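You operate a simulated robot arm through the tools that you are given. There is no shell and no other tool. Be economical: measure what you need, move in short steps, check, and stop when the job is done.

The job below is to be done with a simulated two-armed robot. You get a single attempt, and the scene is never put back.

TASK
Put one of the inner rings from the top of the workbench on the shelf of the side table. Then close the tumbler cover. Then take the outer ring on the top of the workbench and put it away on the top of the cooling bench. Then open the top drawer of the workbench, take the small bright ring from the top of the workbench and put it in the inside of the top drawer of the workbench, then shut the drawer. Then put two of the small dark rings from the top of the workbench on the shelf under the workbench. Then take the rusty ring on the top of the workbench and put it away on the top of the parts bench. The order counts.

Only the result counts: the job must be done as asked and must still hold three seconds after the hand-in. Knocking over, shifting, dropping, spilling or breaking anything else fails it. A push-on lid holds only when it is set on centred and level and pressed home; a screw cap is set on level and turned clockwise until tight.

THE ROBOT
Two 7-joint arms with fingered hands on one trunk, on a base that drives. Base frame: it is fixed to the floor where the robot stands at the start and does not move with it; the origin is under the middle of the robot, x ahead of it, y to its left, z up. Lengths are in m, angles in rad, forces in N, time in s.
The left shoulder is at the start at [0.07, 0.149, 1.185], the right one opposite. With the tool pointing down near the work surface each hand reaches from about 0.42 to 0.8 m from the robot's upright axis, wherever it stands, measured 20 degrees to its own side. Places, roughly: inner ring (4x4x3 cm) [0.4, -0.4, 0.9]; inside of the top drawer of the workbench [0.6, -1.6, 0.7]; outer ring (6x6x3 cm) [0.9, -0.3, 0.9]; rusty ring (6x6x3 cm) [0.5, -0.8, 0.9]; shelf of the side table [0.7, -2.4, 0.3]; shelf under the workbench [0.7, -1, 0.2]; small bright ring (5x5x2 cm) [0.5, -0.6, 0.9]; small dark ring (5x5x2 cm) [0.4, -0.5, 0.9]; small dark ring (5x5x3 cm) [0.8, -0.2, 0.9]; top drawer of the workbench [0.5, -1.6, 0.8]; top of the cooling bench [-1.1, 1.5, 0.9]; top of the parts bench [0.7, -3.8, 0.9]; tumbler cover [0.7, -0.3, 0.9]. Payload 3.6 kg a hand.
The TCP of each hand is the grasp point between the finger pads, 0.025 m short of the fingertips. In the tool frame z runs along the fingers and y along their closing line. The gripper opens to 0.088 m. The gripper's body begins 0.029 m behind the TCP. The gripper is a hand of 4 fingers: y runs from the thumb to the fingers, the wrist lies at [-0.013, -0.097, -0.162] in the tool frame, and closing takes about 1.5 s.
Orientation is that of the tool frame in the base frame, as a unit quaternion [w, x, y, z]. With the fingers straight down and the wrist toward the robot, the tool's x, y and z point along [0, 1, 0], [1, 0, 0] and [0, 0, -1] of the base frame.

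THE INTERFACE
- The arms move only by the tool nudge_tool. It takes "left_commands", "right_commands" or both (then of equal length, played together; a hand with none holds still); each is a list that holds one entry, the list of rows, each a list of 7 numbers: the shift along the tool's x, y, z in m, then the turn, a rotation vector about the tool's x, y, z in rad, then the gripper command, from -1 (fully open) to 1 (shut), values between in proportion. In form: [[[tx, ty, tz, ax, ay, az, hand], ...]]. A call has 1 to 12 rows; each row shifts and turns the commanded pose from where the row before left it, along the tool's axes as they then stand. Each row takes 0.2 s and may step no farther than 0.05 m and 0.15 rad from the row before; otherwise, or with a gripper value out of range, the whole call is refused. A pose out of reach is approached as far as the arm can. The call stops where the force on the tool passes 40 N (or 10 N more than at its start, if that is more) or the arm is blocked; 0.2 s more then pass. Each finger travels about 0.045 m/s and halts on what it meets, pressing with about 31 N; the grip force reading is that of the motor and also rises with nothing between the fingers. The clock runs only during rows and for 0.2 s after the last one: add rows that do not move to give the fingers time. It gives the time, the measured TCP pose, the force on the tool (base axes), the opening and the grip force at its end, in the units of the frame above (readings bear some noise), with the torque about the TCP (base axes, N m) and any sound that the robot's microphone picked up.
- Cameras (640 x 400 px; columns grow to the right, rows downward): "scene" is now at [0.1292, -0.0471, 1.4247]; the picture's right is [-0.49, -0.87, 0.00], its down [-0.41, 0.23, -0.88] and it looks along [0.77, -0.44, -0.47] (base axes); focal length 225 px, centre (320, 200). "left" rides on the left gripper at [-0.064, -0.083, -0.098] in its tool frame; the picture's right is [-0.62, -0.37, 0.69], its down [0.71, -0.63, 0.30] and it looks along [0.32, 0.68, 0.65] (tool axes); focal length 265 px, centre (320, 200). "right" rides on the right gripper at [0.064, -0.083, -0.098] in its tool frame; the picture's right is [-0.62, 0.37, -0.69], its down [-0.71, -0.63, 0.30] and it looks along [-0.32, 0.68, 0.65] (tool axes); focal length 265 px, centre (320, 200). There is no depth. A picture from a camera that has moved, and an enlarged one, comes with that camera's place and axes in the base frame and with its lens.
- capture(camera): a new picture of that camera. It takes no simulated time.
- slide_trunk(by): slides the trunk up (or, below 0, down) by that many m; the arms and the scene camera ride with it, the base frame stays. It gives what a move gives, with no picture.
- drive_base(legs): drives the robot by 1 to 6 legs, each [ahead, left, turn to the left] in m, m and rad, along the robot's own axes; the way and the turn of a leg run together, so that a leg with both is an arc; at most 1.5 m and 3.142 rad a leg. The arms and the cameras ride along, it lands a little off, and it stops where it bumps. It gives what a move gives.
- preshape(shape, hand): the hand has 4 fingers and takes this shape, open, in about a second: jaw (thumb against the fingers, like two jaws); tri (thumb and two fingers); tip (a fingertip pinch); poke (one finger out to press); point (the index stretched); flat (the hand flat); cup (the hand cupped); fist (a fist). The gripper value then closes the fingers along that shape, each until it touches; the sizes above hold for jaw. It gives what a move gives, with no picture.
- head_to(pan, tilt): turns the head with the scene camera to pan (to the left, within 1.501 rad either way) and tilt (down, from -0.506 to 1.204), counted from straight ahead of the robot. It gives what a move gives.
- zoom(camera, box): a new picture of the part [left, top, right, bottom] of that camera's present view, enlarged. It takes no simulated time.
- hand_in(): hands the job in; it is judged then, once.

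Work in short steps. Places have to be worked out from the pictures, the camera data and where the tool is seen: move nearer, look again, correct. Check each grasp and each placing, and mend what went wrong. You have 217 turns and 212 pictures in all, those below and enlarged ones among them. Open the grippers and draw the arms clear of the work before you hand the job in, unless the task says otherwise; then end with one line.

The tools are called after "Request:" as a command line: name --argument value ..., lists and objects as JSON in quotes. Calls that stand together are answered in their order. nudge_tool: Moves the arms, as the interface text tells. Its arguments: {"type":"object","properties":{"left_commands":{"type":"array","items":{"type":"array","items":{"type":"array","items":{"type":"number"}}}},"right_commands":{"type":"array","items":{"type":"array","items":{"type":"array","items":{"type":"number"}}}}},"required":[]} The other tools are called the same way: slide_trunk (by) slides the trunk up or down; preshape (shape, hand) gives the hand a shape; drive_base (legs) drives the base; head_to (pan, tilt) turns the head that bears the scene camera; capture (camera) takes a picture; zoom (camera, box) takes an enlarged picture of a part of a camera's view; hand_in () hands the job in.

At the start:

```text
clock: 0.0
left_eef_pos: [0.5351, -0.0916, 1.325]
left_orientation: [0.0, 0.706, 0.708, 0.0]
left_wrist_force: [0.6, 0.1, 0.4]
left_moment: [-0.02, 0.01, 0.0]
left_grip_width: 0.0874
left_finger_force: 0.1
left_shape: jaw
right_eef_pos: [0.2947, -0.4504, 1.177]
right_orientation: [0.0, 0.706, 0.708, 0.0]
right_wrist_force: [-0.1, -0.5, 0.1]
right_moment: [0.02, -0.01, 0.0]
right_grip_width: 0.0879
right_finger_force: 0.1
right_shape: jaw
trunk travel left (down, up): [-0.675, 0.265]
robot x, y, heading: [-0.0027, 0.0002, -0.0]
head pan, tilt: [-0.518, 0.487]
```

scene: 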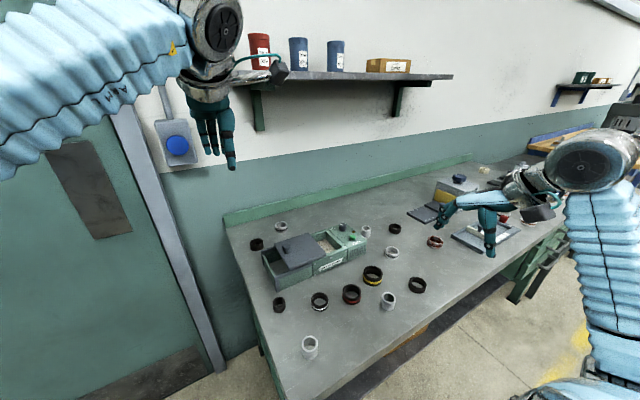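
right: 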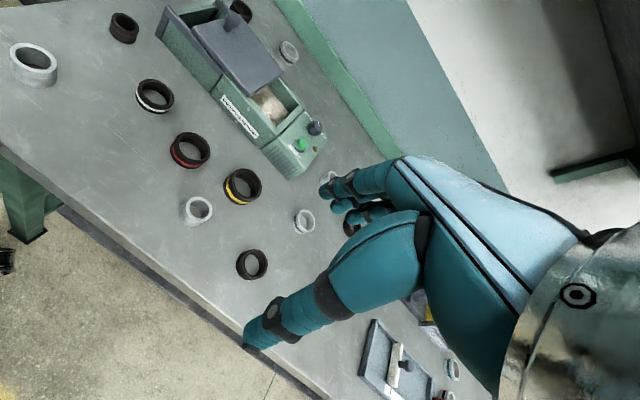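
left: 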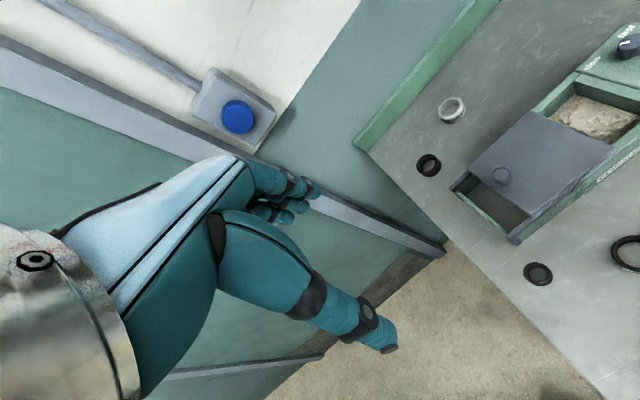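

I begin by looking closer at the rings on the bench to tell them apart.

Request:
zoom --camera "scene" --box '[220, 200, 460, 350]'

Request:
zoom --camera "right" --box '[0, 0, 340, 290]'

Request:
zoom --camera "scene" --box '[380, 100, 640, 320]'

```text
2.67 times, centred on (340, 275) of scene
camera zoom: at [0.1292, -0.0471, 1.4247], right [-0.49, -0.87, 0.0], down [-0.41, 0.23, -0.88], along [0.77, -0.44, -0.47], focal length 600 px, centre (267, 0)
```

zoom: 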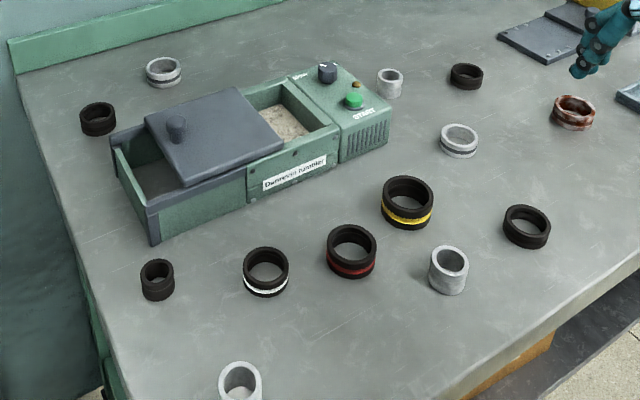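

```text
1.38 times, centred on (170, 145) of right
camera zoom: at [0.2107, -0.3859, 1.2756], right [0.37, -0.62, 0.69], down [-0.63, -0.72, -0.3], along [0.68, -0.32, -0.65], focal length 366 px, centre (527, 276)
```

zoom: 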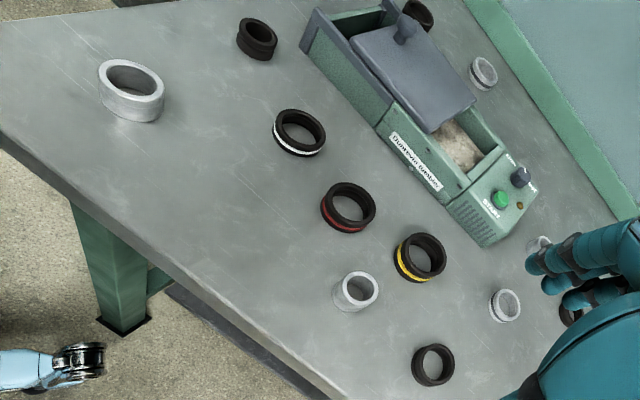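

```text
1.82 times, centred on (510, 210) of scene
camera zoom: at [0.1292, -0.0471, 1.4247], right [-0.49, -0.87, 0.0], down [-0.41, 0.23, -0.88], along [0.77, -0.44, -0.47], focal length 410 px, centre (-26, 182)
```

zoom: 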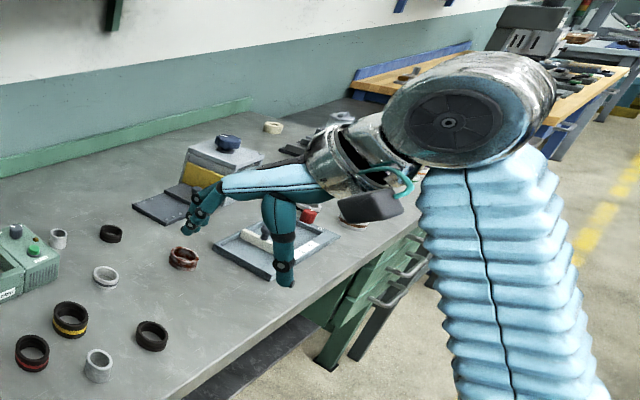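

Several bright rings: I compare the candidates A (near 0.40,-0.42) and B (near 0.40,-0.18), and look closely at the tumbler.

Request:
zoom --camera "scene" --box '[280, 280, 440, 380]'

Request:
zoom --camera "scene" --box '[240, 210, 400, 310]'

Request:
head_to --pan -0.6 --tilt 0.9

Request:
capture --camera "scene"

```text
4.00 times, centred on (360, 330) of scene
camera zoom: at [0.1292, -0.0471, 1.4247], right [-0.49, -0.87, 0.0], down [-0.41, 0.23, -0.88], along [0.77, -0.44, -0.47], focal length 901 px, centre (160, -320)
```

zoom: 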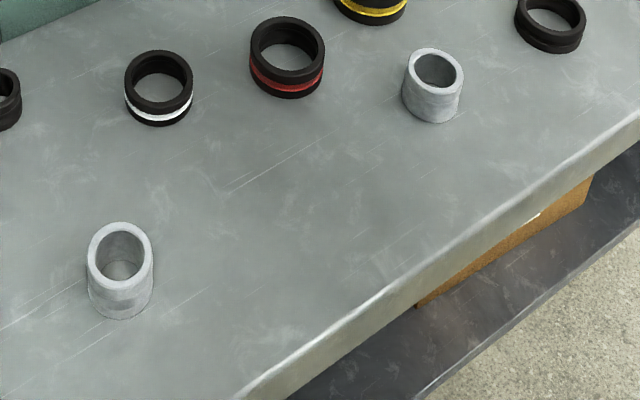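

```text
4.00 times, centred on (320, 260) of scene
camera zoom: at [0.1292, -0.0471, 1.4247], right [-0.49, -0.87, 0.0], down [-0.41, 0.23, -0.88], along [0.77, -0.44, -0.47], focal length 901 px, centre (320, -40)
```

zoom: 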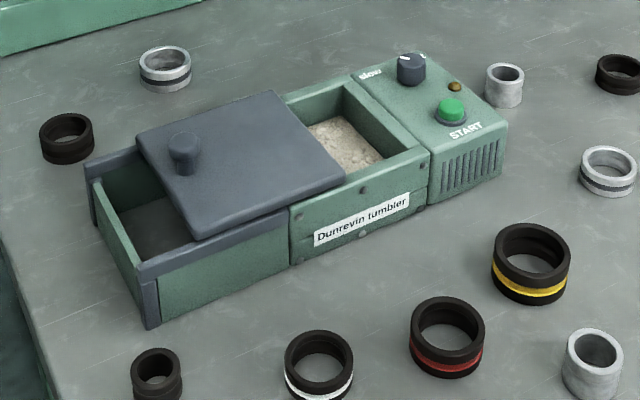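

```text
clock: 0.9
left_eef_pos: [0.5353, -0.0922, 1.3263]
left_orientation: [0.0, 0.706, 0.708, 0.0]
left_wrist_force: [1.3, -0.3, -0.3]
left_moment: [0.01, -0.01, -0.03]
left_grip_width: 0.0876
left_finger_force: 0.0
left_shape: jaw
right_eef_pos: [0.2942, -0.45, 1.1778]
right_orientation: [0.0, 0.706, 0.708, 0.0]
right_wrist_force: [-1.0, -0.3, -0.3]
right_moment: [-0.03, -0.04, -0.01]
right_grip_width: 0.0876
right_finger_force: 0.1
right_shape: jaw
trunk travel left (down, up): [-0.675, 0.265]
robot x, y, heading: [0.0008, -0.0021, -0.005]
head pan, tilt: [-0.6, 0.901]
```

```text
203 pictures are left
camera scene: at [0.1118, -0.0443, 1.3898], right [-0.56, -0.83, 0.0], down [-0.65, 0.44, -0.62], along [0.51, -0.35, -0.78], focal length 225 px, centre (320, 200)
```

scene: 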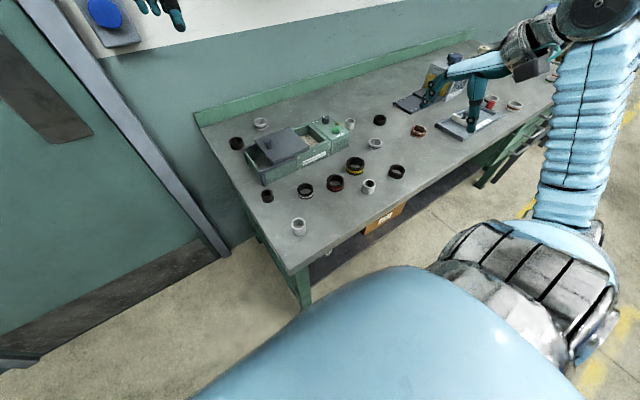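

B (near 0.394,-0.172, top z≈0.911) stands free and is an inner ring. I move the right hand over it and the left hand aside.

Request:
nudge_tool --left_commands '[[[0.04, -0.02, 0, 0, 0, 0, -1], [0.04, -0.02, 0, 0, 0, 0, -1], [0.04, -0.02, 0, 0, 0, 0, -1], [0.04, -0.02, 0, 0, 0, 0, -1], [0.04, -0.02, 0, 0, 0, 0, -1], [0.04, -0.02, 0, 0, 0, 0, -1], [0, 0, 0, 0, 0, 0, -1]]]' --right_commands '[[[0.046, 0.017, 0, 0, 0, 0, -0.3], [0.046, 0.017, 0, 0, 0, 0, -0.3], [0.046, 0.017, 0, 0, 0, 0, -0.3], [0.046, 0.017, 0.02, 0, 0, 0, -0.3], [0.046, 0.017, 0.04, 0, 0, 0, -0.3], [0.046, 0.015, 0.04, 0, 0, 0, -0.3], [0, 0, 0, 0, 0, 0, -0.3]]]'

Request:
capture --camera "right"

Request:
capture --camera "scene"

```text
refused: row 4 steps farther than a row can; nothing moved
```

```text
202 pictures are left
camera right: at [0.2103, -0.3856, 1.2758], right [0.37, -0.62, 0.69], down [-0.63, -0.72, -0.3], along [0.68, -0.32, -0.65], focal length 265 px, centre (320, 200)
```

right: 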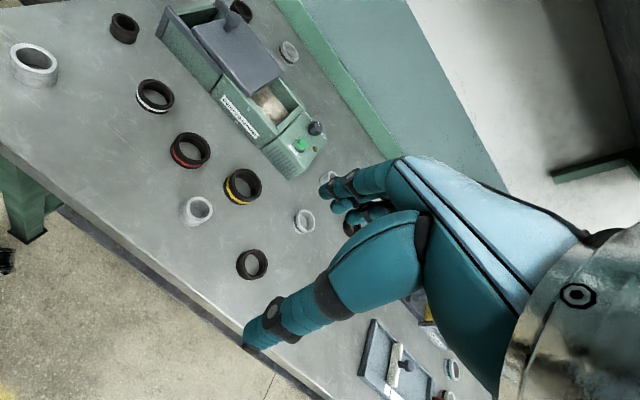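

```text
201 pictures are left
camera scene: at [0.1118, -0.0443, 1.3898], right [-0.56, -0.83, 0.0], down [-0.65, 0.44, -0.62], along [0.51, -0.35, -0.78], focal length 225 px, centre (320, 200)
```

scene: 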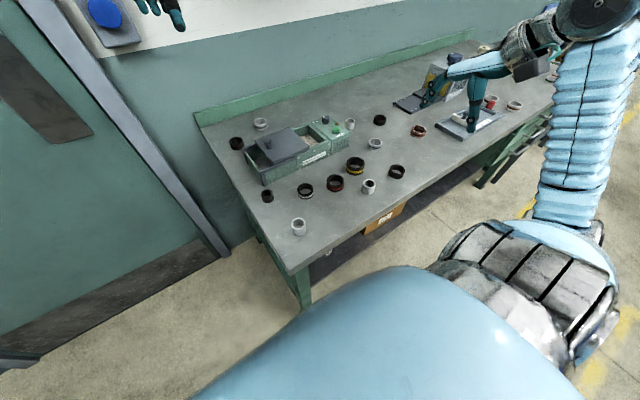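

Too long a step; I split the descent into its own rows.

Request:
nudge_tool --left_commands '[[[0.04, -0.02, 0, 0, 0, 0, -1], [0.04, -0.02, 0, 0, 0, 0, -1], [0.04, -0.02, 0, 0, 0, 0, -1], [0.04, -0.02, 0, 0, 0, 0, -1], [0.04, -0.02, 0, 0, 0, 0, -1], [0.04, -0.02, 0, 0, 0, 0, -1], [0, 0, 0, 0, 0, 0, -1], [0, 0, 0, 0, 0, 0, -1], [0, 0, 0, 0, 0, 0, -1]]]' --right_commands '[[[0.046, 0.017, 0, 0, 0, 0, -0.3], [0.046, 0.017, 0, 0, 0, 0, -0.3], [0.046, 0.017, 0, 0, 0, 0, -0.3], [0.046, 0.017, 0.0, 0, 0, 0, -0.3], [0.046, 0.017, 0.0, 0, 0, 0, -0.3], [0.046, 0.015, 0.0, 0, 0, 0, -0.3], [0, 0, 0.045, 0, 0, 0, -0.3], [0, 0, 0.045, 0, 0, 0, -0.3], [0, 0, 0, 0, 0, 0, -0.3]]]'

Request:
capture --camera "right"

Request:
capture --camera "scene"

```text
clock: 2.9
left_eef_pos: [0.4121, 0.1507, 1.3243]
left_orientation: [0.001, 0.706, 0.708, -0.001]
left_wrist_force: [-0.2, -0.1, -0.4]
left_moment: [0.0, -0.01, 0.0]
left_grip_width: 0.0881
left_finger_force: 0.1
left_shape: jaw
right_eef_pos: [0.4, -0.1687, 1.0909]
right_orientation: [0.001, 0.706, 0.709, -0.001]
right_wrist_force: [-0.6, 0.5, 0.4]
right_moment: [-0.01, -0.02, -0.02]
right_grip_width: 0.0574
right_finger_force: 0.1
right_shape: jaw
right hand out of reach, approached as far as the arm can: row 8
trunk travel left (down, up): [-0.675, 0.265]
robot x, y, heading: [0.0012, -0.0023, 0.003]
head pan, tilt: [-0.6, 0.901]
```

```text
200 pictures are left
camera right: at [0.3161, -0.105, 1.1883], right [0.37, -0.62, 0.69], down [-0.63, -0.72, -0.3], along [0.68, -0.32, -0.65], focal length 265 px, centre (320, 200)
```

right: 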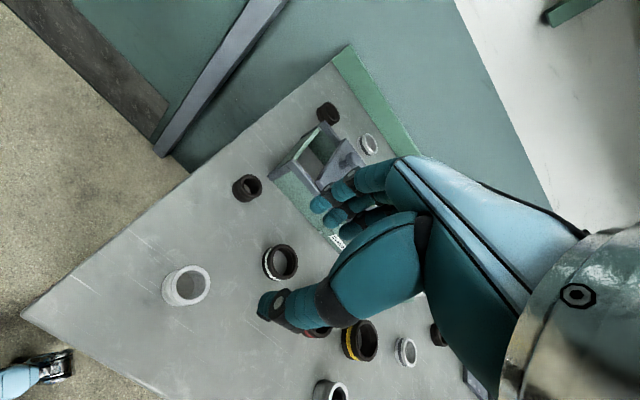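

```text
199 pictures are left
camera scene: at [0.1109, -0.0402, 1.3899], right [-0.56, -0.83, 0.0], down [-0.65, 0.44, -0.62], along [0.51, -0.35, -0.78], focal length 225 px, centre (320, 200)
```

scene: 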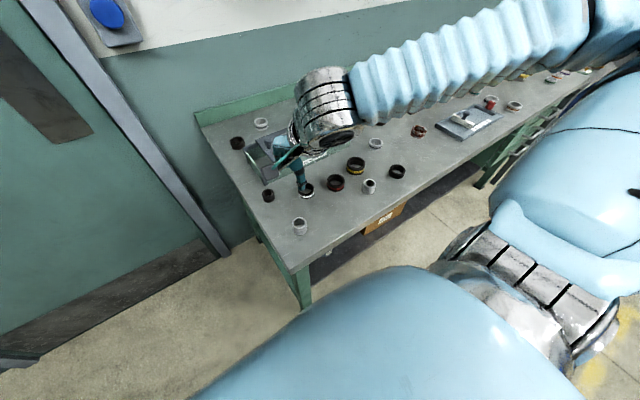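

The pose is too close in for the arm; I back the base off by 0.13 m.

Request:
drive_base --legs '[[-0.13, 0, 0]]'

Request:
nudge_tool --right_commands '[[[0, 0.045, 0, 0, 0, 0, -0.3], [0, 0.045, 0, 0, 0, 0, -0.3], [0, 0.03, 0, 0, 0, 0, -0.3], [0, 0, 0, 0, 0, 0, -0.3]]]'

Request:
capture --camera "right"

Request:
capture --camera "scene"

```text
clock: 5.2
left_eef_pos: [0.2844, 0.149, 1.3249]
left_orientation: [0.0, 0.706, 0.708, 0.0]
left_wrist_force: [0.9, -0.3, -0.2]
left_moment: [-0.01, 0.02, 0.03]
left_grip_width: 0.0877
left_finger_force: 0.1
left_shape: jaw
right_eef_pos: [0.2733, -0.1721, 1.0913]
right_orientation: [0.0, 0.705, 0.709, -0.001]
right_wrist_force: [0.2, -0.1, 0.5]
right_moment: [0.03, 0.03, 0.01]
right_grip_width: 0.0576
right_finger_force: 0.0
right_shape: jaw
trunk travel left (down, up): [-0.675, 0.265]
robot x, y, heading: [-0.1285, -0.001, 0.001]
head pan, tilt: [-0.6, 0.901]
```

```text
clock: 6.2
left_eef_pos: [0.2846, 0.1478, 1.325]
left_orientation: [0.0, 0.706, 0.708, -0.001]
left_wrist_force: [0.2, -0.6, -0.4]
left_moment: [0.02, 0.01, 0.0]
left_grip_width: 0.0877
left_finger_force: 0.1
left_shape: jaw
right_eef_pos: [0.3922, -0.1726, 1.0876]
right_orientation: [0.0, 0.705, 0.709, 0.0]
right_wrist_force: [-0.3, -0.2, -0.2]
right_moment: [0.0, 0.0, -0.01]
right_grip_width: 0.0574
right_finger_force: 0.0
right_shape: jaw
trunk travel left (down, up): [-0.675, 0.265]
robot x, y, heading: [-0.131, -0.0013, 0.005]
head pan, tilt: [-0.6, 0.901]
```

```text
198 pictures are left
camera right: at [0.3081, -0.1083, 1.187], right [0.37, -0.62, 0.69], down [-0.63, -0.72, -0.3], along [0.69, -0.32, -0.65], focal length 265 px, centre (320, 200)
```

right: 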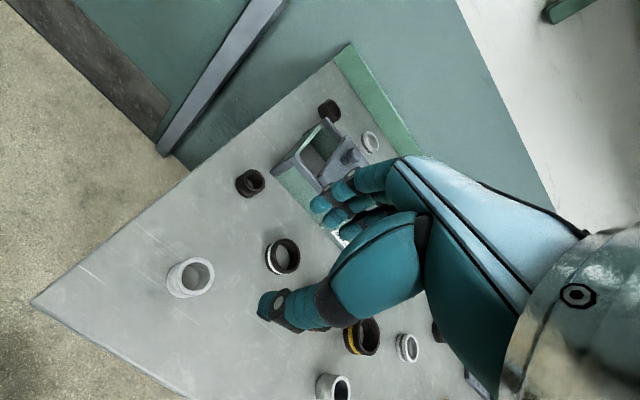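

```text
197 pictures are left
camera scene: at [-0.0201, -0.0457, 1.3896], right [-0.56, -0.83, 0.0], down [-0.65, 0.44, -0.62], along [0.51, -0.35, -0.78], focal length 225 px, centre (320, 200)
```

scene: 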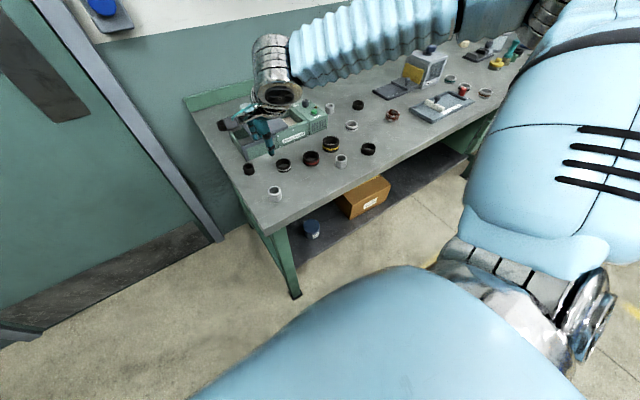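

The two views agree on B at about (0.393,-0.169). I lower to z≈0.935 and check.

Request:
nudge_tool --right_commands '[[[0.002, 0.001, 0.04, 0, 0, 0, -0.3], [0, 0, 0.04, 0, 0, 0, -0.3], [0, 0, 0.04, 0, 0, 0, -0.3], [0, 0, 0.03, 0, 0, 0, -0.3], [0, 0, 0, 0, 0, 0, -0.3]]]'

Request:
capture --camera "right"

Request:
zoom --camera "scene" --box '[200, 80, 360, 220]'

```text
clock: 7.4
left_eef_pos: [0.2842, 0.1477, 1.3254]
left_orientation: [0.0, 0.705, 0.709, 0.0]
left_wrist_force: [0.8, -0.1, 0.8]
left_moment: [0.03, 0.0, 0.02]
left_grip_width: 0.0877
left_finger_force: 0.1
left_shape: jaw
right_eef_pos: [0.3935, -0.1704, 0.94]
right_orientation: [0.001, 0.706, 0.709, 0.0]
right_wrist_force: [-0.8, -0.3, 0.5]
right_moment: [-0.02, 0.03, 0.02]
right_grip_width: 0.0575
right_finger_force: 0.2
right_shape: jaw
trunk travel left (down, up): [-0.675, 0.265]
robot x, y, heading: [-0.1313, -0.0021, 0.001]
head pan, tilt: [-0.6, 0.901]
```

```text
196 pictures are left
camera right: at [0.3092, -0.1054, 1.0381], right [0.37, -0.62, 0.69], down [-0.63, -0.72, -0.3], along [0.69, -0.32, -0.65], focal length 265 px, centre (320, 200)
```

right: 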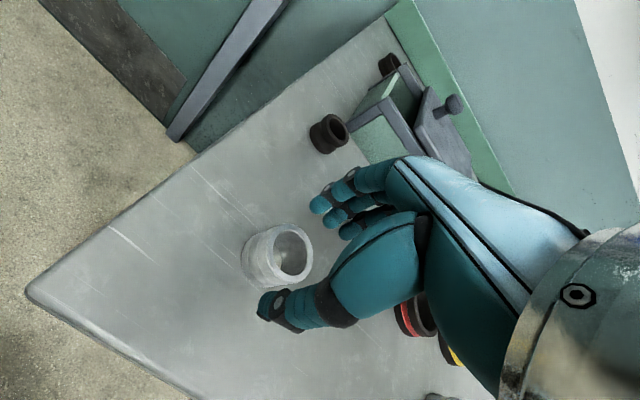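

```text
2.86 times, centred on (280, 150) of scene
camera zoom: at [-0.0206, -0.0446, 1.3897], right [-0.56, -0.83, 0.0], down [-0.65, 0.44, -0.62], along [0.51, -0.35, -0.78], focal length 643 px, centre (434, 343)
```

zoom: 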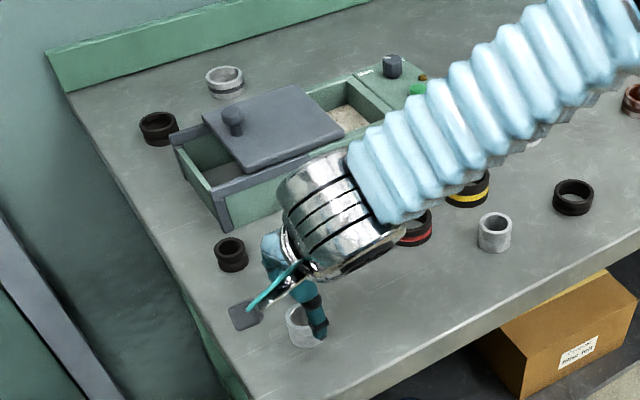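

The ring sits between thumb and fingers. I lower to the table and close.

Request:
nudge_tool --right_commands '[[[0.003, 0, 0.02, 0, 0, 0, -0.3], [0, 0, 0.012, 0, 0, 0, -0.3], [0, 0, 0, 0, 0, 0, -0.3]]]'

Request:
nudge_tool --right_commands '[[[0, 0, 0, 0, 0, 0, 0.2], [0, 0, 0, 0, 0, 0, 1], [0, 0, 0, 0, 0, 0, 1], [0, 0, 0, 0, 0, 0, 1], [0, 0, 0, 0, 0, 0, 1], [0, 0, 0, 0, 0, 0, 1]]]'

Request:
capture --camera "right"

```text
clock: 8.2
left_eef_pos: [0.2842, 0.1475, 1.3253]
left_orientation: [0.0, 0.705, 0.709, 0.001]
left_wrist_force: [0.0, -0.3, 0.0]
left_moment: [0.01, -0.03, 0.04]
left_grip_width: 0.0875
left_finger_force: 0.0
left_shape: jaw
right_eef_pos: [0.3924, -0.166, 0.907]
right_orientation: [0.0, 0.705, 0.709, 0.0]
right_wrist_force: [-0.4, -1.0, -0.8]
right_moment: [0.02, 0.0, -0.03]
right_grip_width: 0.0573
right_finger_force: 0.1
right_shape: jaw
trunk travel left (down, up): [-0.675, 0.265]
robot x, y, heading: [-0.1314, 0.0026, -0.001]
head pan, tilt: [-0.6, 0.901]
```

```text
clock: 9.6
left_eef_pos: [0.2842, 0.1477, 1.3265]
left_orientation: [0.0, 0.705, 0.709, 0.001]
left_wrist_force: [-0.1, -0.5, 0.0]
left_moment: [0.0, 0.02, 0.0]
left_grip_width: 0.0877
left_finger_force: 0.1
left_shape: jaw
right_eef_pos: [0.3923, -0.1652, 0.9072]
right_orientation: [0.0, 0.705, 0.709, 0.0]
right_wrist_force: [0.3, 0.5, 1.1]
right_moment: [-0.01, 0.0, 0.01]
right_grip_width: 0.0293
right_finger_force: 31.4
right_shape: jaw
trunk travel left (down, up): [-0.675, 0.265]
robot x, y, heading: [-0.1334, 0.0013, -0.002]
head pan, tilt: [-0.6, 0.901]
```

```text
194 pictures are left
camera right: at [0.3094, -0.102, 1.0059], right [0.37, -0.62, 0.69], down [-0.63, -0.72, -0.3], along [0.68, -0.32, -0.65], focal length 265 px, centre (320, 200)
```

right: 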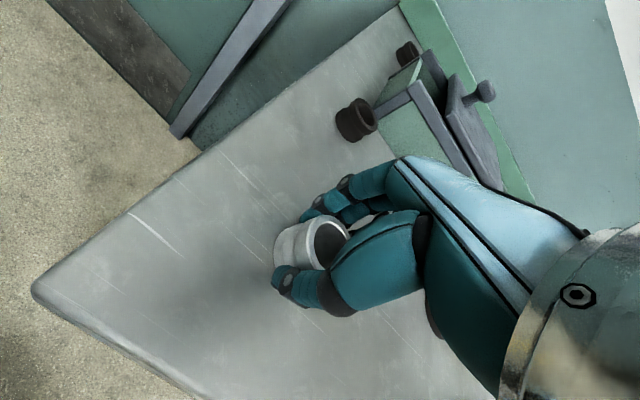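

The fingers hold the ring at its right edge (width reads 0.029); I open, shift 1 cm to the left and grip again.

Request:
nudge_tool --right_commands '[[[0, 0, 0, 0, 0, 0, -0.3], [0, 0, 0, 0, 0, 0, -0.3], [0, 0, 0, 0, 0, 0, -0.3], [0.01, 0, 0, 0, 0, 0, -0.3], [0, 0, 0, 0, 0, 0, 0.2], [0, 0, 0, 0, 0, 0, 1], [0, 0, 0, 0, 0, 0, 1], [0, 0, 0, 0, 0, 0, 1], [0, 0, 0, 0, 0, 0, 1], [0, 0, 0, 0, 0, 0, 1]]]'

Request:
capture --camera "right"

```text
clock: 11.8
left_eef_pos: [0.2844, 0.1465, 1.3257]
left_orientation: [0.001, 0.705, 0.709, 0.0]
left_wrist_force: [0.2, 0.0, -0.1]
left_moment: [0.02, 0.03, 0.0]
left_grip_width: 0.088
left_finger_force: 0.0
left_shape: jaw
right_eef_pos: [0.3914, -0.157, 0.9089]
right_orientation: [0.0, 0.706, 0.709, -0.001]
right_wrist_force: [0.3, -0.2, -1.1]
right_moment: [-0.01, -0.03, 0.01]
right_grip_width: 0.0037
right_finger_force: 31.4
right_shape: jaw
trunk travel left (down, up): [-0.675, 0.265]
robot x, y, heading: [-0.1314, 0.0006, 0.003]
head pan, tilt: [-0.6, 0.901]
```

```text
193 pictures are left
camera right: at [0.309, -0.092, 1.0058], right [0.37, -0.62, 0.69], down [-0.63, -0.72, -0.3], along [0.68, -0.32, -0.65], focal length 265 px, centre (320, 200)
```

right: 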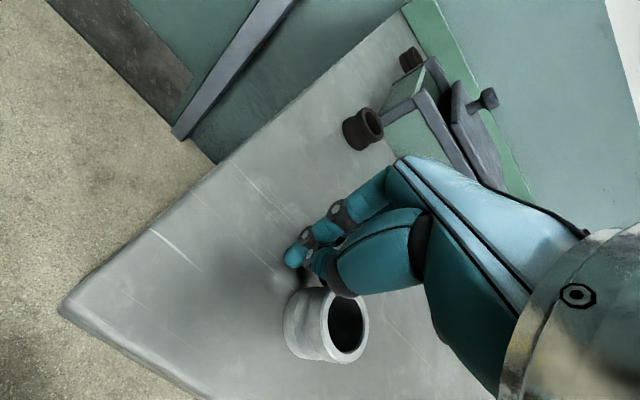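

The ring squeezed out toward -y; it still stands upright. I open, rise and locate it again.

Request:
nudge_tool --right_commands '[[[0, 0, -0.04, 0, 0, 0, 1], [0, 0, -0.04, 0, 0, 0, -0.3], [0, 0, -0.02, 0, 0, 0, -0.3], [0, 0, 0, 0, 0, 0, -0.3], [0, 0, 0, 0, 0, 0, -0.3]]]'

Request:
zoom --camera "right" --box '[160, 200, 400, 350]'

Request:
zoom --camera "scene" --box '[220, 140, 340, 220]'

```text
clock: 13.0
left_eef_pos: [0.2852, 0.1474, 1.3259]
left_orientation: [0.0, 0.705, 0.709, 0.0]
left_wrist_force: [-0.5, 0.5, 0.1]
left_moment: [-0.02, -0.01, 0.0]
left_grip_width: 0.0879
left_finger_force: 0.0
left_shape: jaw
right_eef_pos: [0.393, -0.1559, 1.0081]
right_orientation: [0.0, 0.705, 0.709, 0.0]
right_wrist_force: [0.1, 0.1, 0.2]
right_moment: [0.02, 0.0, 0.02]
right_grip_width: 0.0568
right_finger_force: 0.0
right_shape: jaw
trunk travel left (down, up): [-0.675, 0.265]
robot x, y, heading: [-0.1297, -0.0005, 0.002]
head pan, tilt: [-0.6, 0.901]
```

```text
2.67 times, centred on (280, 275) of right
camera zoom: at [0.3091, -0.0926, 1.1057], right [0.37, -0.62, 0.69], down [-0.63, -0.72, -0.3], along [0.68, -0.32, -0.65], focal length 708 px, centre (427, 0)
```

zoom: 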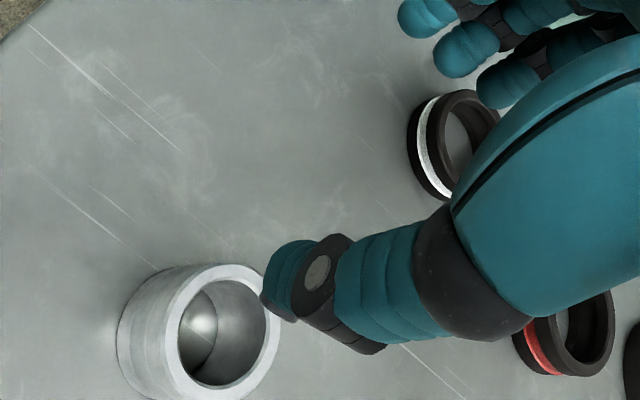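

```text
5.00 times, centred on (280, 180) of scene
camera zoom: at [-0.0207, -0.0442, 1.3897], right [-0.56, -0.83, 0.0], down [-0.65, 0.44, -0.62], along [0.51, -0.35, -0.78], focal length 1126 px, centre (520, 300)
```

zoom: 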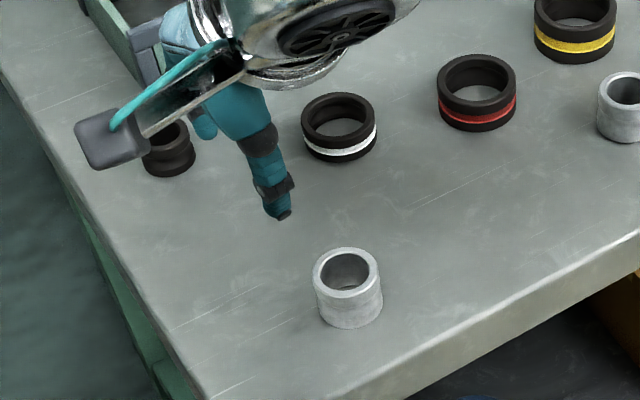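

Both views put the ring at (0.3635,-0.188). I move over it, lower and look before closing.

Request:
nudge_tool --right_commands '[[[-0.031, -0.0295, 0, 0, 0, 0, -0.3], [0, 0, 0.03, 0, 0, 0, -0.3], [0, 0, 0.03, 0, 0, 0, -0.3], [0, 0, 0.02, 0, 0, 0, -0.3], [0, 0, 0, 0, 0, 0, -0.3]]]'

Request:
zoom --camera "right" --box '[160, 150, 480, 350]'

Request:
zoom --camera "scene" --box '[220, 140, 340, 220]'

```text
clock: 14.2
left_eef_pos: [0.285, 0.1493, 1.3258]
left_orientation: [0.0, 0.706, 0.709, 0.0]
left_wrist_force: [0.6, 0.4, -0.2]
left_moment: [-0.03, 0.02, 0.03]
left_grip_width: 0.0877
left_finger_force: 0.0
left_shape: jaw
right_eef_pos: [0.3638, -0.1886, 0.9273]
right_orientation: [0.0, 0.705, 0.709, 0.0]
right_wrist_force: [-0.7, 0.3, -0.5]
right_moment: [0.03, 0.02, -0.01]
right_grip_width: 0.057
right_finger_force: 0.0
right_shape: jaw
trunk travel left (down, up): [-0.675, 0.265]
robot x, y, heading: [-0.1324, 0.0021, 0.004]
head pan, tilt: [-0.6, 0.901]
```

```text
2.00 times, centred on (320, 250) of right
camera zoom: at [0.2795, -0.1237, 1.0257], right [0.37, -0.62, 0.69], down [-0.63, -0.72, -0.3], along [0.68, -0.32, -0.65], focal length 531 px, centre (320, 100)
```

zoom: 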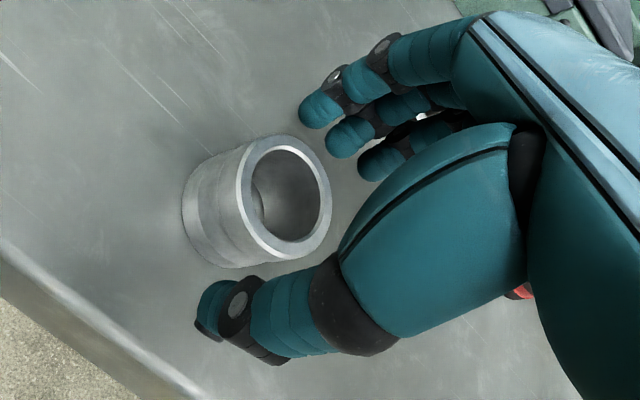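

```text
5.00 times, centred on (280, 180) of scene
camera zoom: at [-0.0202, -0.0435, 1.3897], right [-0.56, -0.83, 0.0], down [-0.65, 0.44, -0.62], along [0.51, -0.35, -0.78], focal length 1126 px, centre (520, 300)
```

zoom: 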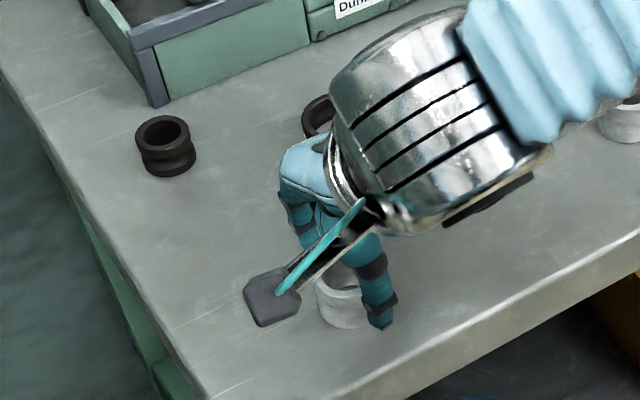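

Ring is centred between thumb and three fingers. I lower and close.

Request:
nudge_tool --right_commands '[[[0.003, 0, 0.02, 0, 0, 0, -0.3], [0, 0, 0, 0, 0, 0, -0.3], [0, 0, 0, 0, 0, 0, 0.2], [0, 0, 0, 0, 0, 0, 1], [0, 0, 0, 0, 0, 0, 1], [0, 0, 0, 0, 0, 0, 1], [0, 0, 0, 0, 0, 0, 1], [0, 0, 0, 0, 0, 0, 1]]]'

Request:
zoom --camera "right" --box '[160, 150, 480, 350]'

```text
clock: 16.0
left_eef_pos: [0.2851, 0.1482, 1.3249]
left_orientation: [-0.001, 0.705, 0.709, 0.0]
left_wrist_force: [0.9, 0.1, 0.5]
left_moment: [-0.02, 0.0, 0.02]
left_grip_width: 0.0877
left_finger_force: 0.0
left_shape: jaw
right_eef_pos: [0.3631, -0.1858, 0.908]
right_orientation: [-0.001, 0.705, 0.709, -0.001]
right_wrist_force: [0.1, 0.4, 0.3]
right_moment: [0.01, 0.01, 0.02]
right_grip_width: 0.0299
right_finger_force: 30.6
right_shape: jaw
trunk travel left (down, up): [-0.675, 0.265]
robot x, y, heading: [-0.1306, -0.003, 0.004]
head pan, tilt: [-0.6, 0.901]
```

```text
2.00 times, centred on (320, 250) of right
camera zoom: at [0.2798, -0.1215, 1.0056], right [0.37, -0.62, 0.69], down [-0.63, -0.72, -0.3], along [0.68, -0.32, -0.65], focal length 531 px, centre (320, 100)
```

zoom: 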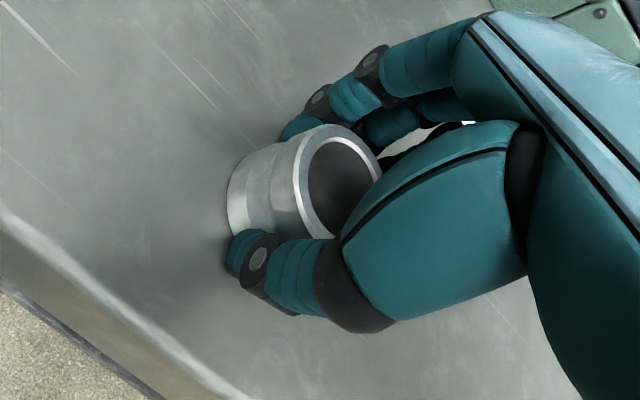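

The same 0.03 width comes from a centred grip. I lift and check the ring comes along.

Request:
nudge_tool --right_commands '[[[0, 0, -0.02, 0, 0, 0, 1], [0, 0, -0.04, 0, 0, 0, 1], [0, 0, -0.04, 0, 0, 0, 1], [0, 0, -0.04, 0, 0, 0, 1], [0, 0, 0, 0, 0, 0, 1]]]'

Request:
capture --camera "right"

Request:
head_to --pan -1.4 --tilt 0.5

Request:
capture --camera "scene"

```text
clock: 17.2
left_eef_pos: [0.2845, 0.1465, 1.3247]
left_orientation: [0.0, 0.705, 0.71, 0.0]
left_wrist_force: [0.2, 0.0, 0.2]
left_moment: [0.01, -0.01, 0.01]
left_grip_width: 0.0875
left_finger_force: 0.0
left_shape: jaw
right_eef_pos: [0.3628, -0.1848, 1.048]
right_orientation: [0.0, 0.705, 0.709, -0.001]
right_wrist_force: [-0.1, -0.1, -1.5]
right_moment: [0.01, -0.01, 0.02]
right_grip_width: 0.0297
right_finger_force: 30.6
right_shape: jaw
trunk travel left (down, up): [-0.675, 0.265]
robot x, y, heading: [-0.1332, 0.0015, 0.0]
head pan, tilt: [-0.6, 0.901]
```

```text
187 pictures are left
camera right: at [0.2797, -0.1207, 1.1466], right [0.37, -0.62, 0.69], down [-0.63, -0.72, -0.3], along [0.68, -0.32, -0.66], focal length 265 px, centre (320, 200)
```

right: 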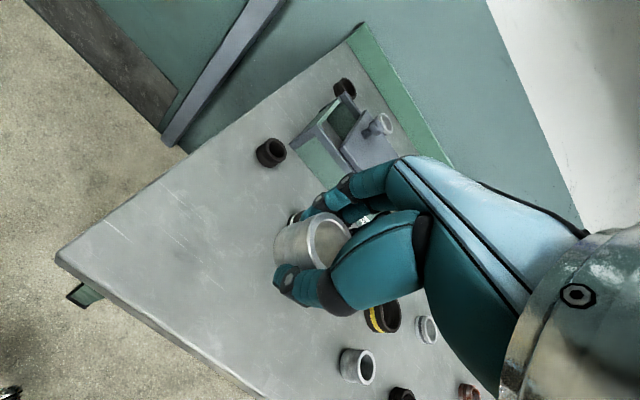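

```text
clock: 18.3
left_eef_pos: [0.2843, 0.1472, 1.3248]
left_orientation: [0.0, 0.705, 0.709, 0.0]
left_wrist_force: [-0.7, 0.5, 0.7]
left_moment: [-0.02, 0.01, -0.04]
left_grip_width: 0.088
left_finger_force: 0.0
left_shape: jaw
right_eef_pos: [0.364, -0.1846, 1.048]
right_orientation: [0.0, 0.705, 0.709, -0.001]
right_wrist_force: [-0.1, -0.1, -0.6]
right_moment: [-0.01, -0.02, -0.01]
right_grip_width: 0.0299
right_finger_force: 30.8
right_shape: jaw
trunk travel left (down, up): [-0.675, 0.265]
robot x, y, heading: [-0.1331, -0.0016, 0.005]
head pan, tilt: [-1.4, 0.499]
```

```text
186 pictures are left
camera scene: at [-0.0668, -0.0915, 1.4235], right [-0.99, -0.17, 0.0], down [-0.08, 0.47, -0.88], along [0.15, -0.86, -0.48], focal length 225 px, centre (320, 200)
```

scene: 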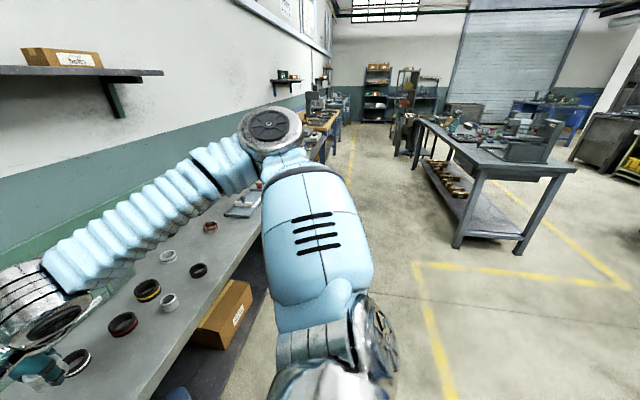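

Ring held. I raise and draw in the right hand, and turn the head to look along the lane before driving right to the side table.

Request:
nudge_tool --right_commands '[[[-0.02, -0.02, -0.03, 0, 0, 0, 1], [-0.03, -0.02, -0.03, 0, 0, 0, 1], [-0.03, -0.02, -0.03, 0, 0, 0, 1], [-0.03, -0.02, -0.03, 0, 0, 0, 1], [-0.03, -0.02, -0.02, 0, 0, 0, 1], [-0.03, -0.02, 0, 0, 0, 0, 1], [-0.03, -0.02, 0, 0, 0, 0, 1], [0, 0, 0, 0, 0, 0, 1]]]'

Request:
drive_base --legs '[[-0.1, 0, 0], [0, -1.0, 0]]'

Request:
capture --camera "scene"

```text
clock: 20.1
left_eef_pos: [0.2859, 0.147, 1.3252]
left_orientation: [0.0, 0.705, 0.709, 0.0]
left_wrist_force: [0.3, 0.5, 0.1]
left_moment: [0.01, 0.0, 0.02]
left_grip_width: 0.0876
left_finger_force: 0.1
left_shape: jaw
right_eef_pos: [0.2247, -0.3855, 1.1864]
right_orientation: [0.0, 0.705, 0.709, 0.0]
right_wrist_force: [0.3, 0.2, -0.9]
right_moment: [0.01, 0.04, 0.02]
right_grip_width: 0.0295
right_finger_force: 31.0
right_shape: jaw
trunk travel left (down, up): [-0.675, 0.265]
robot x, y, heading: [-0.1304, 0.0002, 0.0]
head pan, tilt: [-1.4, 0.499]
```

```text
clock: 34.5
left_eef_pos: [0.1836, -0.8477, 1.3254]
left_orientation: [-0.001, 0.709, 0.705, 0.0]
left_wrist_force: [-1.3, 1.0, -0.6]
left_moment: [0.04, 0.0, 0.01]
left_grip_width: 0.0879
left_finger_force: 0.1
left_shape: jaw
right_eef_pos: [0.1198, -1.379, 1.1872]
right_orientation: [0.0, 0.709, 0.705, -0.001]
right_wrist_force: [-0.4, -0.6, -1.3]
right_moment: [0.01, 0.0, 0.0]
right_grip_width: 0.0293
right_finger_force: 30.8
right_shape: jaw
trunk travel left (down, up): [-0.675, 0.265]
robot x, y, heading: [-0.2337, -0.9928, -0.011]
head pan, tilt: [-1.4, 0.499]
```

```text
185 pictures are left
camera scene: at [-0.1701, -1.0833, 1.4235], right [-0.99, -0.16, 0.0], down [-0.08, 0.47, -0.88], along [0.14, -0.87, -0.48], focal length 225 px, centre (320, 200)
```

scene: 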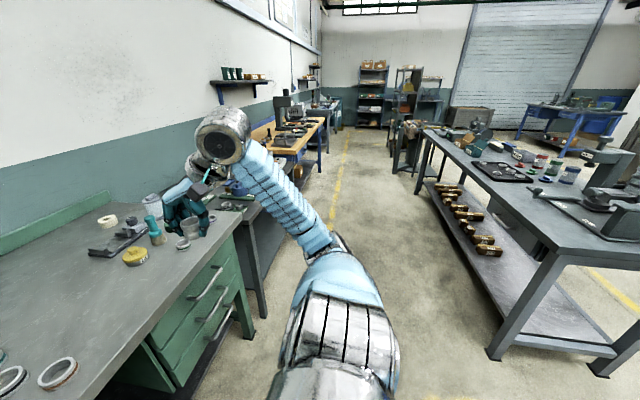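

The lane is clear (island stays at x<-1). I drive 1.15 m more to the right and look at the side table.

Request:
drive_base --legs '[[0, -1.15, 0.01]]'

Request:
head_to --pan -0.3 --tilt 0.8

Request:
capture --camera "scene"

```text
clock: 49.3
left_eef_pos: [0.1814, -1.9876, 1.325]
left_orientation: [-0.001, 0.703, 0.711, 0.0]
left_wrist_force: [-0.3, 0.1, 0.3]
left_moment: [0.0, -0.02, -0.01]
left_grip_width: 0.0875
left_finger_force: 0.1
left_shape: jaw
right_eef_pos: [0.1234, -2.5204, 1.1874]
right_orientation: [-0.001, 0.703, 0.711, -0.001]
right_wrist_force: [-0.2, -0.2, -0.8]
right_moment: [0.01, 0.01, -0.02]
right_grip_width: 0.0293
right_finger_force: 30.9
right_shape: jaw
trunk travel left (down, up): [-0.675, 0.265]
robot x, y, heading: [-0.2346, -2.1348, 0.002]
head pan, tilt: [-1.4, 0.499]
```

```text
clock: 50.7
left_eef_pos: [0.1801, -1.9873, 1.3248]
left_orientation: [0.0, 0.703, 0.711, 0.0]
left_wrist_force: [-0.3, -0.4, 0.3]
left_moment: [0.01, 0.0, -0.02]
left_grip_width: 0.0878
left_finger_force: 0.0
left_shape: jaw
right_eef_pos: [0.1231, -2.5206, 1.1858]
right_orientation: [0.0, 0.703, 0.711, -0.001]
right_wrist_force: [0.0, 0.6, -0.6]
right_moment: [0.01, 0.0, -0.03]
right_grip_width: 0.029
right_finger_force: 30.9
right_shape: jaw
trunk travel left (down, up): [-0.675, 0.265]
robot x, y, heading: [-0.2378, -2.1353, 0.003]
head pan, tilt: [-0.3, 0.799]
```

```text
184 pictures are left
camera scene: at [-0.1093, -2.1615, 1.3976], right [-0.29, -0.96, 0.0], down [-0.69, 0.21, -0.7], along [0.67, -0.2, -0.72], focal length 225 px, centre (320, 200)
```

scene: 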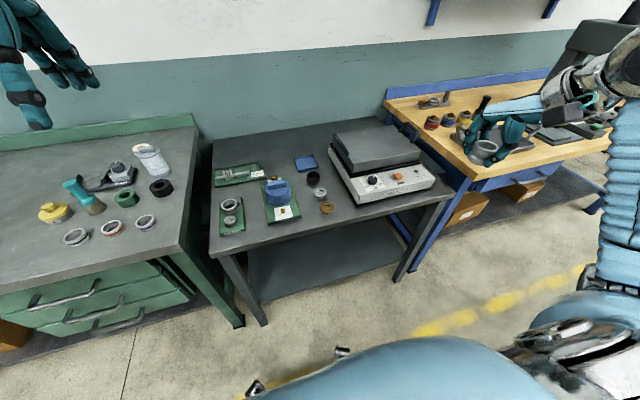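

The side table top is at about z 0.76 with its shelf near 0.3, front edge x≈0.36, y from -1.98 to -2.72. I lower the trunk so the arm can go in below the tabletop.

Request:
slide_trunk --by -0.6

Request:
head_to --pan -0.3 --tilt 0.35

Request:
capture --camera "scene"

Request:
capture --camera "right"

```text
refused: -0.6 is not a number from -0.4 to 0.4
```

```text
clock: 51.6
left_eef_pos: [0.1819, -1.9878, 1.3243]
left_orientation: [-0.001, 0.704, 0.71, -0.001]
left_wrist_force: [0.4, -0.3, 0.2]
left_moment: [-0.02, 0.01, -0.01]
left_grip_width: 0.088
left_finger_force: 0.0
left_shape: jaw
right_eef_pos: [0.1239, -2.5201, 1.1864]
right_orientation: [0.0, 0.704, 0.711, 0.0]
right_wrist_force: [0.8, 0.7, -1.5]
right_moment: [-0.02, 0.02, -0.01]
right_grip_width: 0.0293
right_finger_force: 31.0
right_shape: jaw
trunk travel left (down, up): [-0.675, 0.265]
robot x, y, heading: [-0.2369, -2.1338, 0.009]
head pan, tilt: [-0.3, 0.351]
```

```text
183 pictures are left
camera scene: at [-0.0969, -2.1651, 1.4371], right [-0.29, -0.96, 0.0], down [-0.33, 0.1, -0.94], along [0.9, -0.27, -0.34], focal length 225 px, centre (320, 200)
```

scene: 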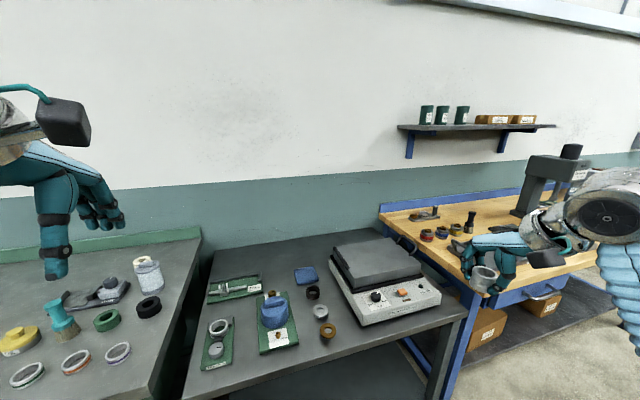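

```text
182 pictures are left
camera right: at [0.0393, -2.4561, 1.2853], right [0.38, -0.62, 0.69], down [-0.62, -0.72, -0.3], along [0.69, -0.32, -0.65], focal length 265 px, centre (320, 200)
```

right: 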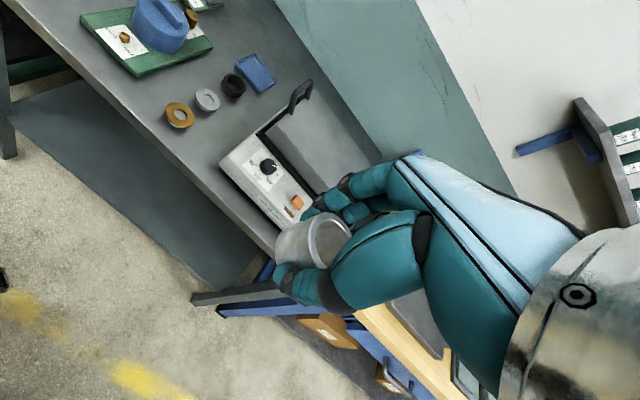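

The trunk slides at most 0.4 at a time; both hands are clear in front of the table edges (x<0.24), so I lower in two steps.

Request:
slide_trunk --by -0.4

Request:
slide_trunk --by -0.2

Request:
capture --camera "scene"

Request:
capture --camera "right"

```text
clock: 55.4
left_eef_pos: [0.1791, -1.987, 0.9248]
left_orientation: [0.0, 0.703, 0.711, 0.0]
left_wrist_force: [-0.1, -0.2, -0.2]
left_moment: [0.0, -0.03, 0.01]
left_grip_width: 0.0876
left_finger_force: 0.0
left_shape: jaw
right_eef_pos: [0.1236, -2.519, 0.7882]
right_orientation: [0.0, 0.703, 0.711, 0.0]
right_wrist_force: [-0.2, 0.1, -0.4]
right_moment: [0.0, 0.0, 0.03]
right_grip_width: 0.0296
right_finger_force: 31.1
right_shape: jaw
trunk travel left (down, up): [-0.275, 0.665]
robot x, y, heading: [-0.2338, -2.1401, 0.01]
head pan, tilt: [-0.3, 0.351]
```

```text
clock: 57.6
left_eef_pos: [0.1791, -1.9863, 0.725]
left_orientation: [0.0, 0.703, 0.711, 0.0]
left_wrist_force: [0.2, 0.2, -0.5]
left_moment: [-0.02, 0.0, 0.01]
left_grip_width: 0.0877
left_finger_force: 0.1
left_shape: jaw
right_eef_pos: [0.1237, -2.5207, 0.5872]
right_orientation: [-0.001, 0.703, 0.711, 0.0]
right_wrist_force: [-1.2, -0.5, -1.5]
right_moment: [0.0, -0.01, 0.01]
right_grip_width: 0.0294
right_finger_force: 31.3
right_shape: jaw
trunk travel left (down, up): [-0.075, 0.865]
robot x, y, heading: [-0.2382, -2.1345, 0.004]
head pan, tilt: [-0.3, 0.351]
```

```text
181 pictures are left
camera scene: at [-0.0974, -2.165, 0.8373], right [-0.29, -0.96, 0.0], down [-0.33, 0.1, -0.94], along [0.9, -0.27, -0.34], focal length 225 px, centre (320, 200)
```

scene: 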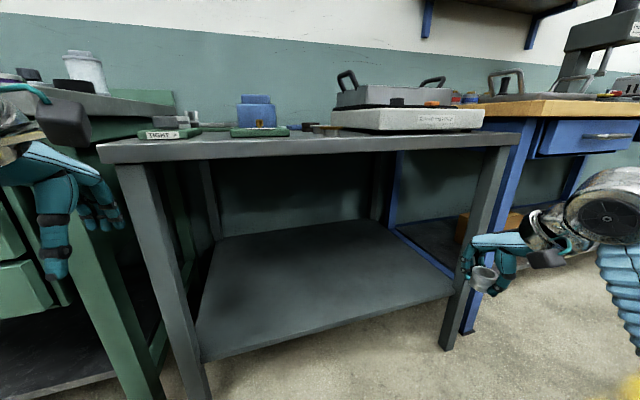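

```text
180 pictures are left
camera right: at [0.0389, -2.456, 0.6855], right [0.38, -0.62, 0.69], down [-0.62, -0.72, -0.3], along [0.69, -0.32, -0.65], focal length 265 px, centre (320, 200)
```

right: 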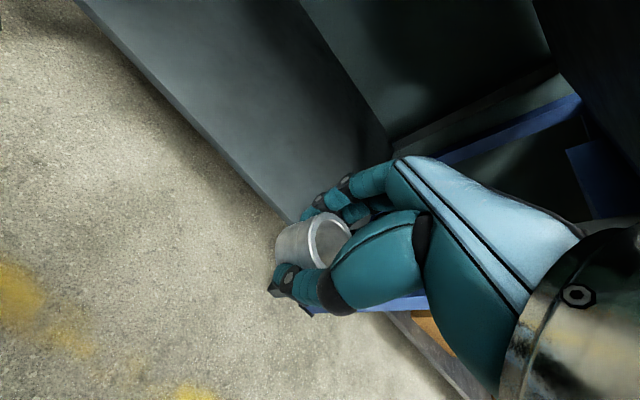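

The shelf is empty, at z≈0.28, with the underside of the top at ≈0.76. I lower the hand, then move it in with the hand midway in the gap.

Request:
nudge_tool --right_commands '[[[0.02, 0, 0.04, 0, 0, 0, 1], [0.02, 0, 0.04, 0, 0, 0, 1], [0.02, 0, 0.04, 0, 0, 0, 1], [0.02, 0.03, 0.03, 0, 0, 0, 1], [0.02, 0.04, 0, 0, 0, 0, 1], [0.02, 0.04, 0, 0, 0, 0, 1], [0.02, 0.04, 0, 0, 0, 0, 1], [0, 0.04, 0, 0, 0, 0, 1], [0, 0.04, 0, 0, 0, 0, 1], [0, 0.0, 0, 0, 0, 0, 1]]]'

Request:
capture --camera "scene"

Request:
capture --camera "right"

```text
clock: 59.8
left_eef_pos: [0.1804, -1.9865, 0.7253]
left_orientation: [-0.001, 0.703, 0.711, 0.0]
left_wrist_force: [0.3, -0.4, 0.7]
left_moment: [-0.01, 0.01, 0.0]
left_grip_width: 0.0877
left_finger_force: 0.1
left_shape: jaw
right_eef_pos: [0.3636, -2.3857, 0.4396]
right_orientation: [0.0, 0.703, 0.711, -0.001]
right_wrist_force: [0.4, 0.3, -1.7]
right_moment: [-0.04, 0.01, 0.02]
right_grip_width: 0.0291
right_finger_force: 30.6
right_shape: jaw
right hand out of reach, approached as far as the arm can: row 3
trunk travel left (down, up): [-0.075, 0.865]
robot x, y, heading: [-0.2297, -2.1374, 0.007]
head pan, tilt: [-0.3, 0.351]
```

```text
179 pictures are left
camera scene: at [-0.097, -2.1648, 0.8372], right [-0.29, -0.96, 0.0], down [-0.33, 0.1, -0.94], along [0.9, -0.27, -0.34], focal length 225 px, centre (320, 200)
```

scene: 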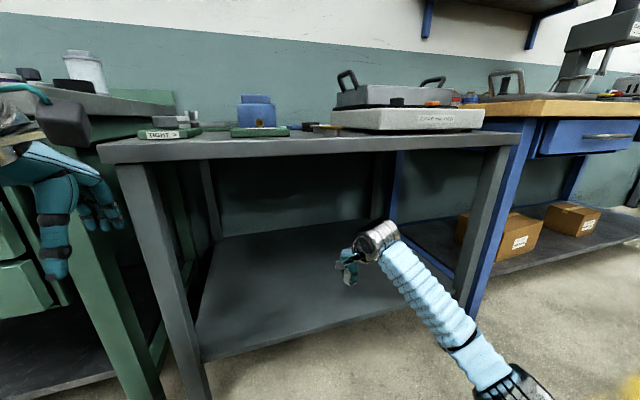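

```text
178 pictures are left
camera right: at [0.2794, -2.3215, 0.5379], right [0.38, -0.61, 0.69], down [-0.62, -0.72, -0.3], along [0.69, -0.32, -0.65], focal length 265 px, centre (320, 200)
```

right: 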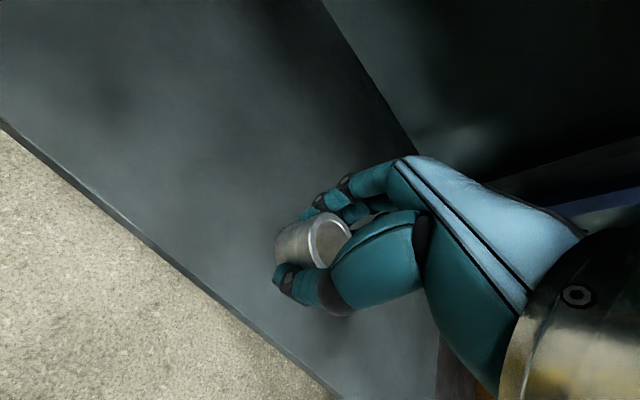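

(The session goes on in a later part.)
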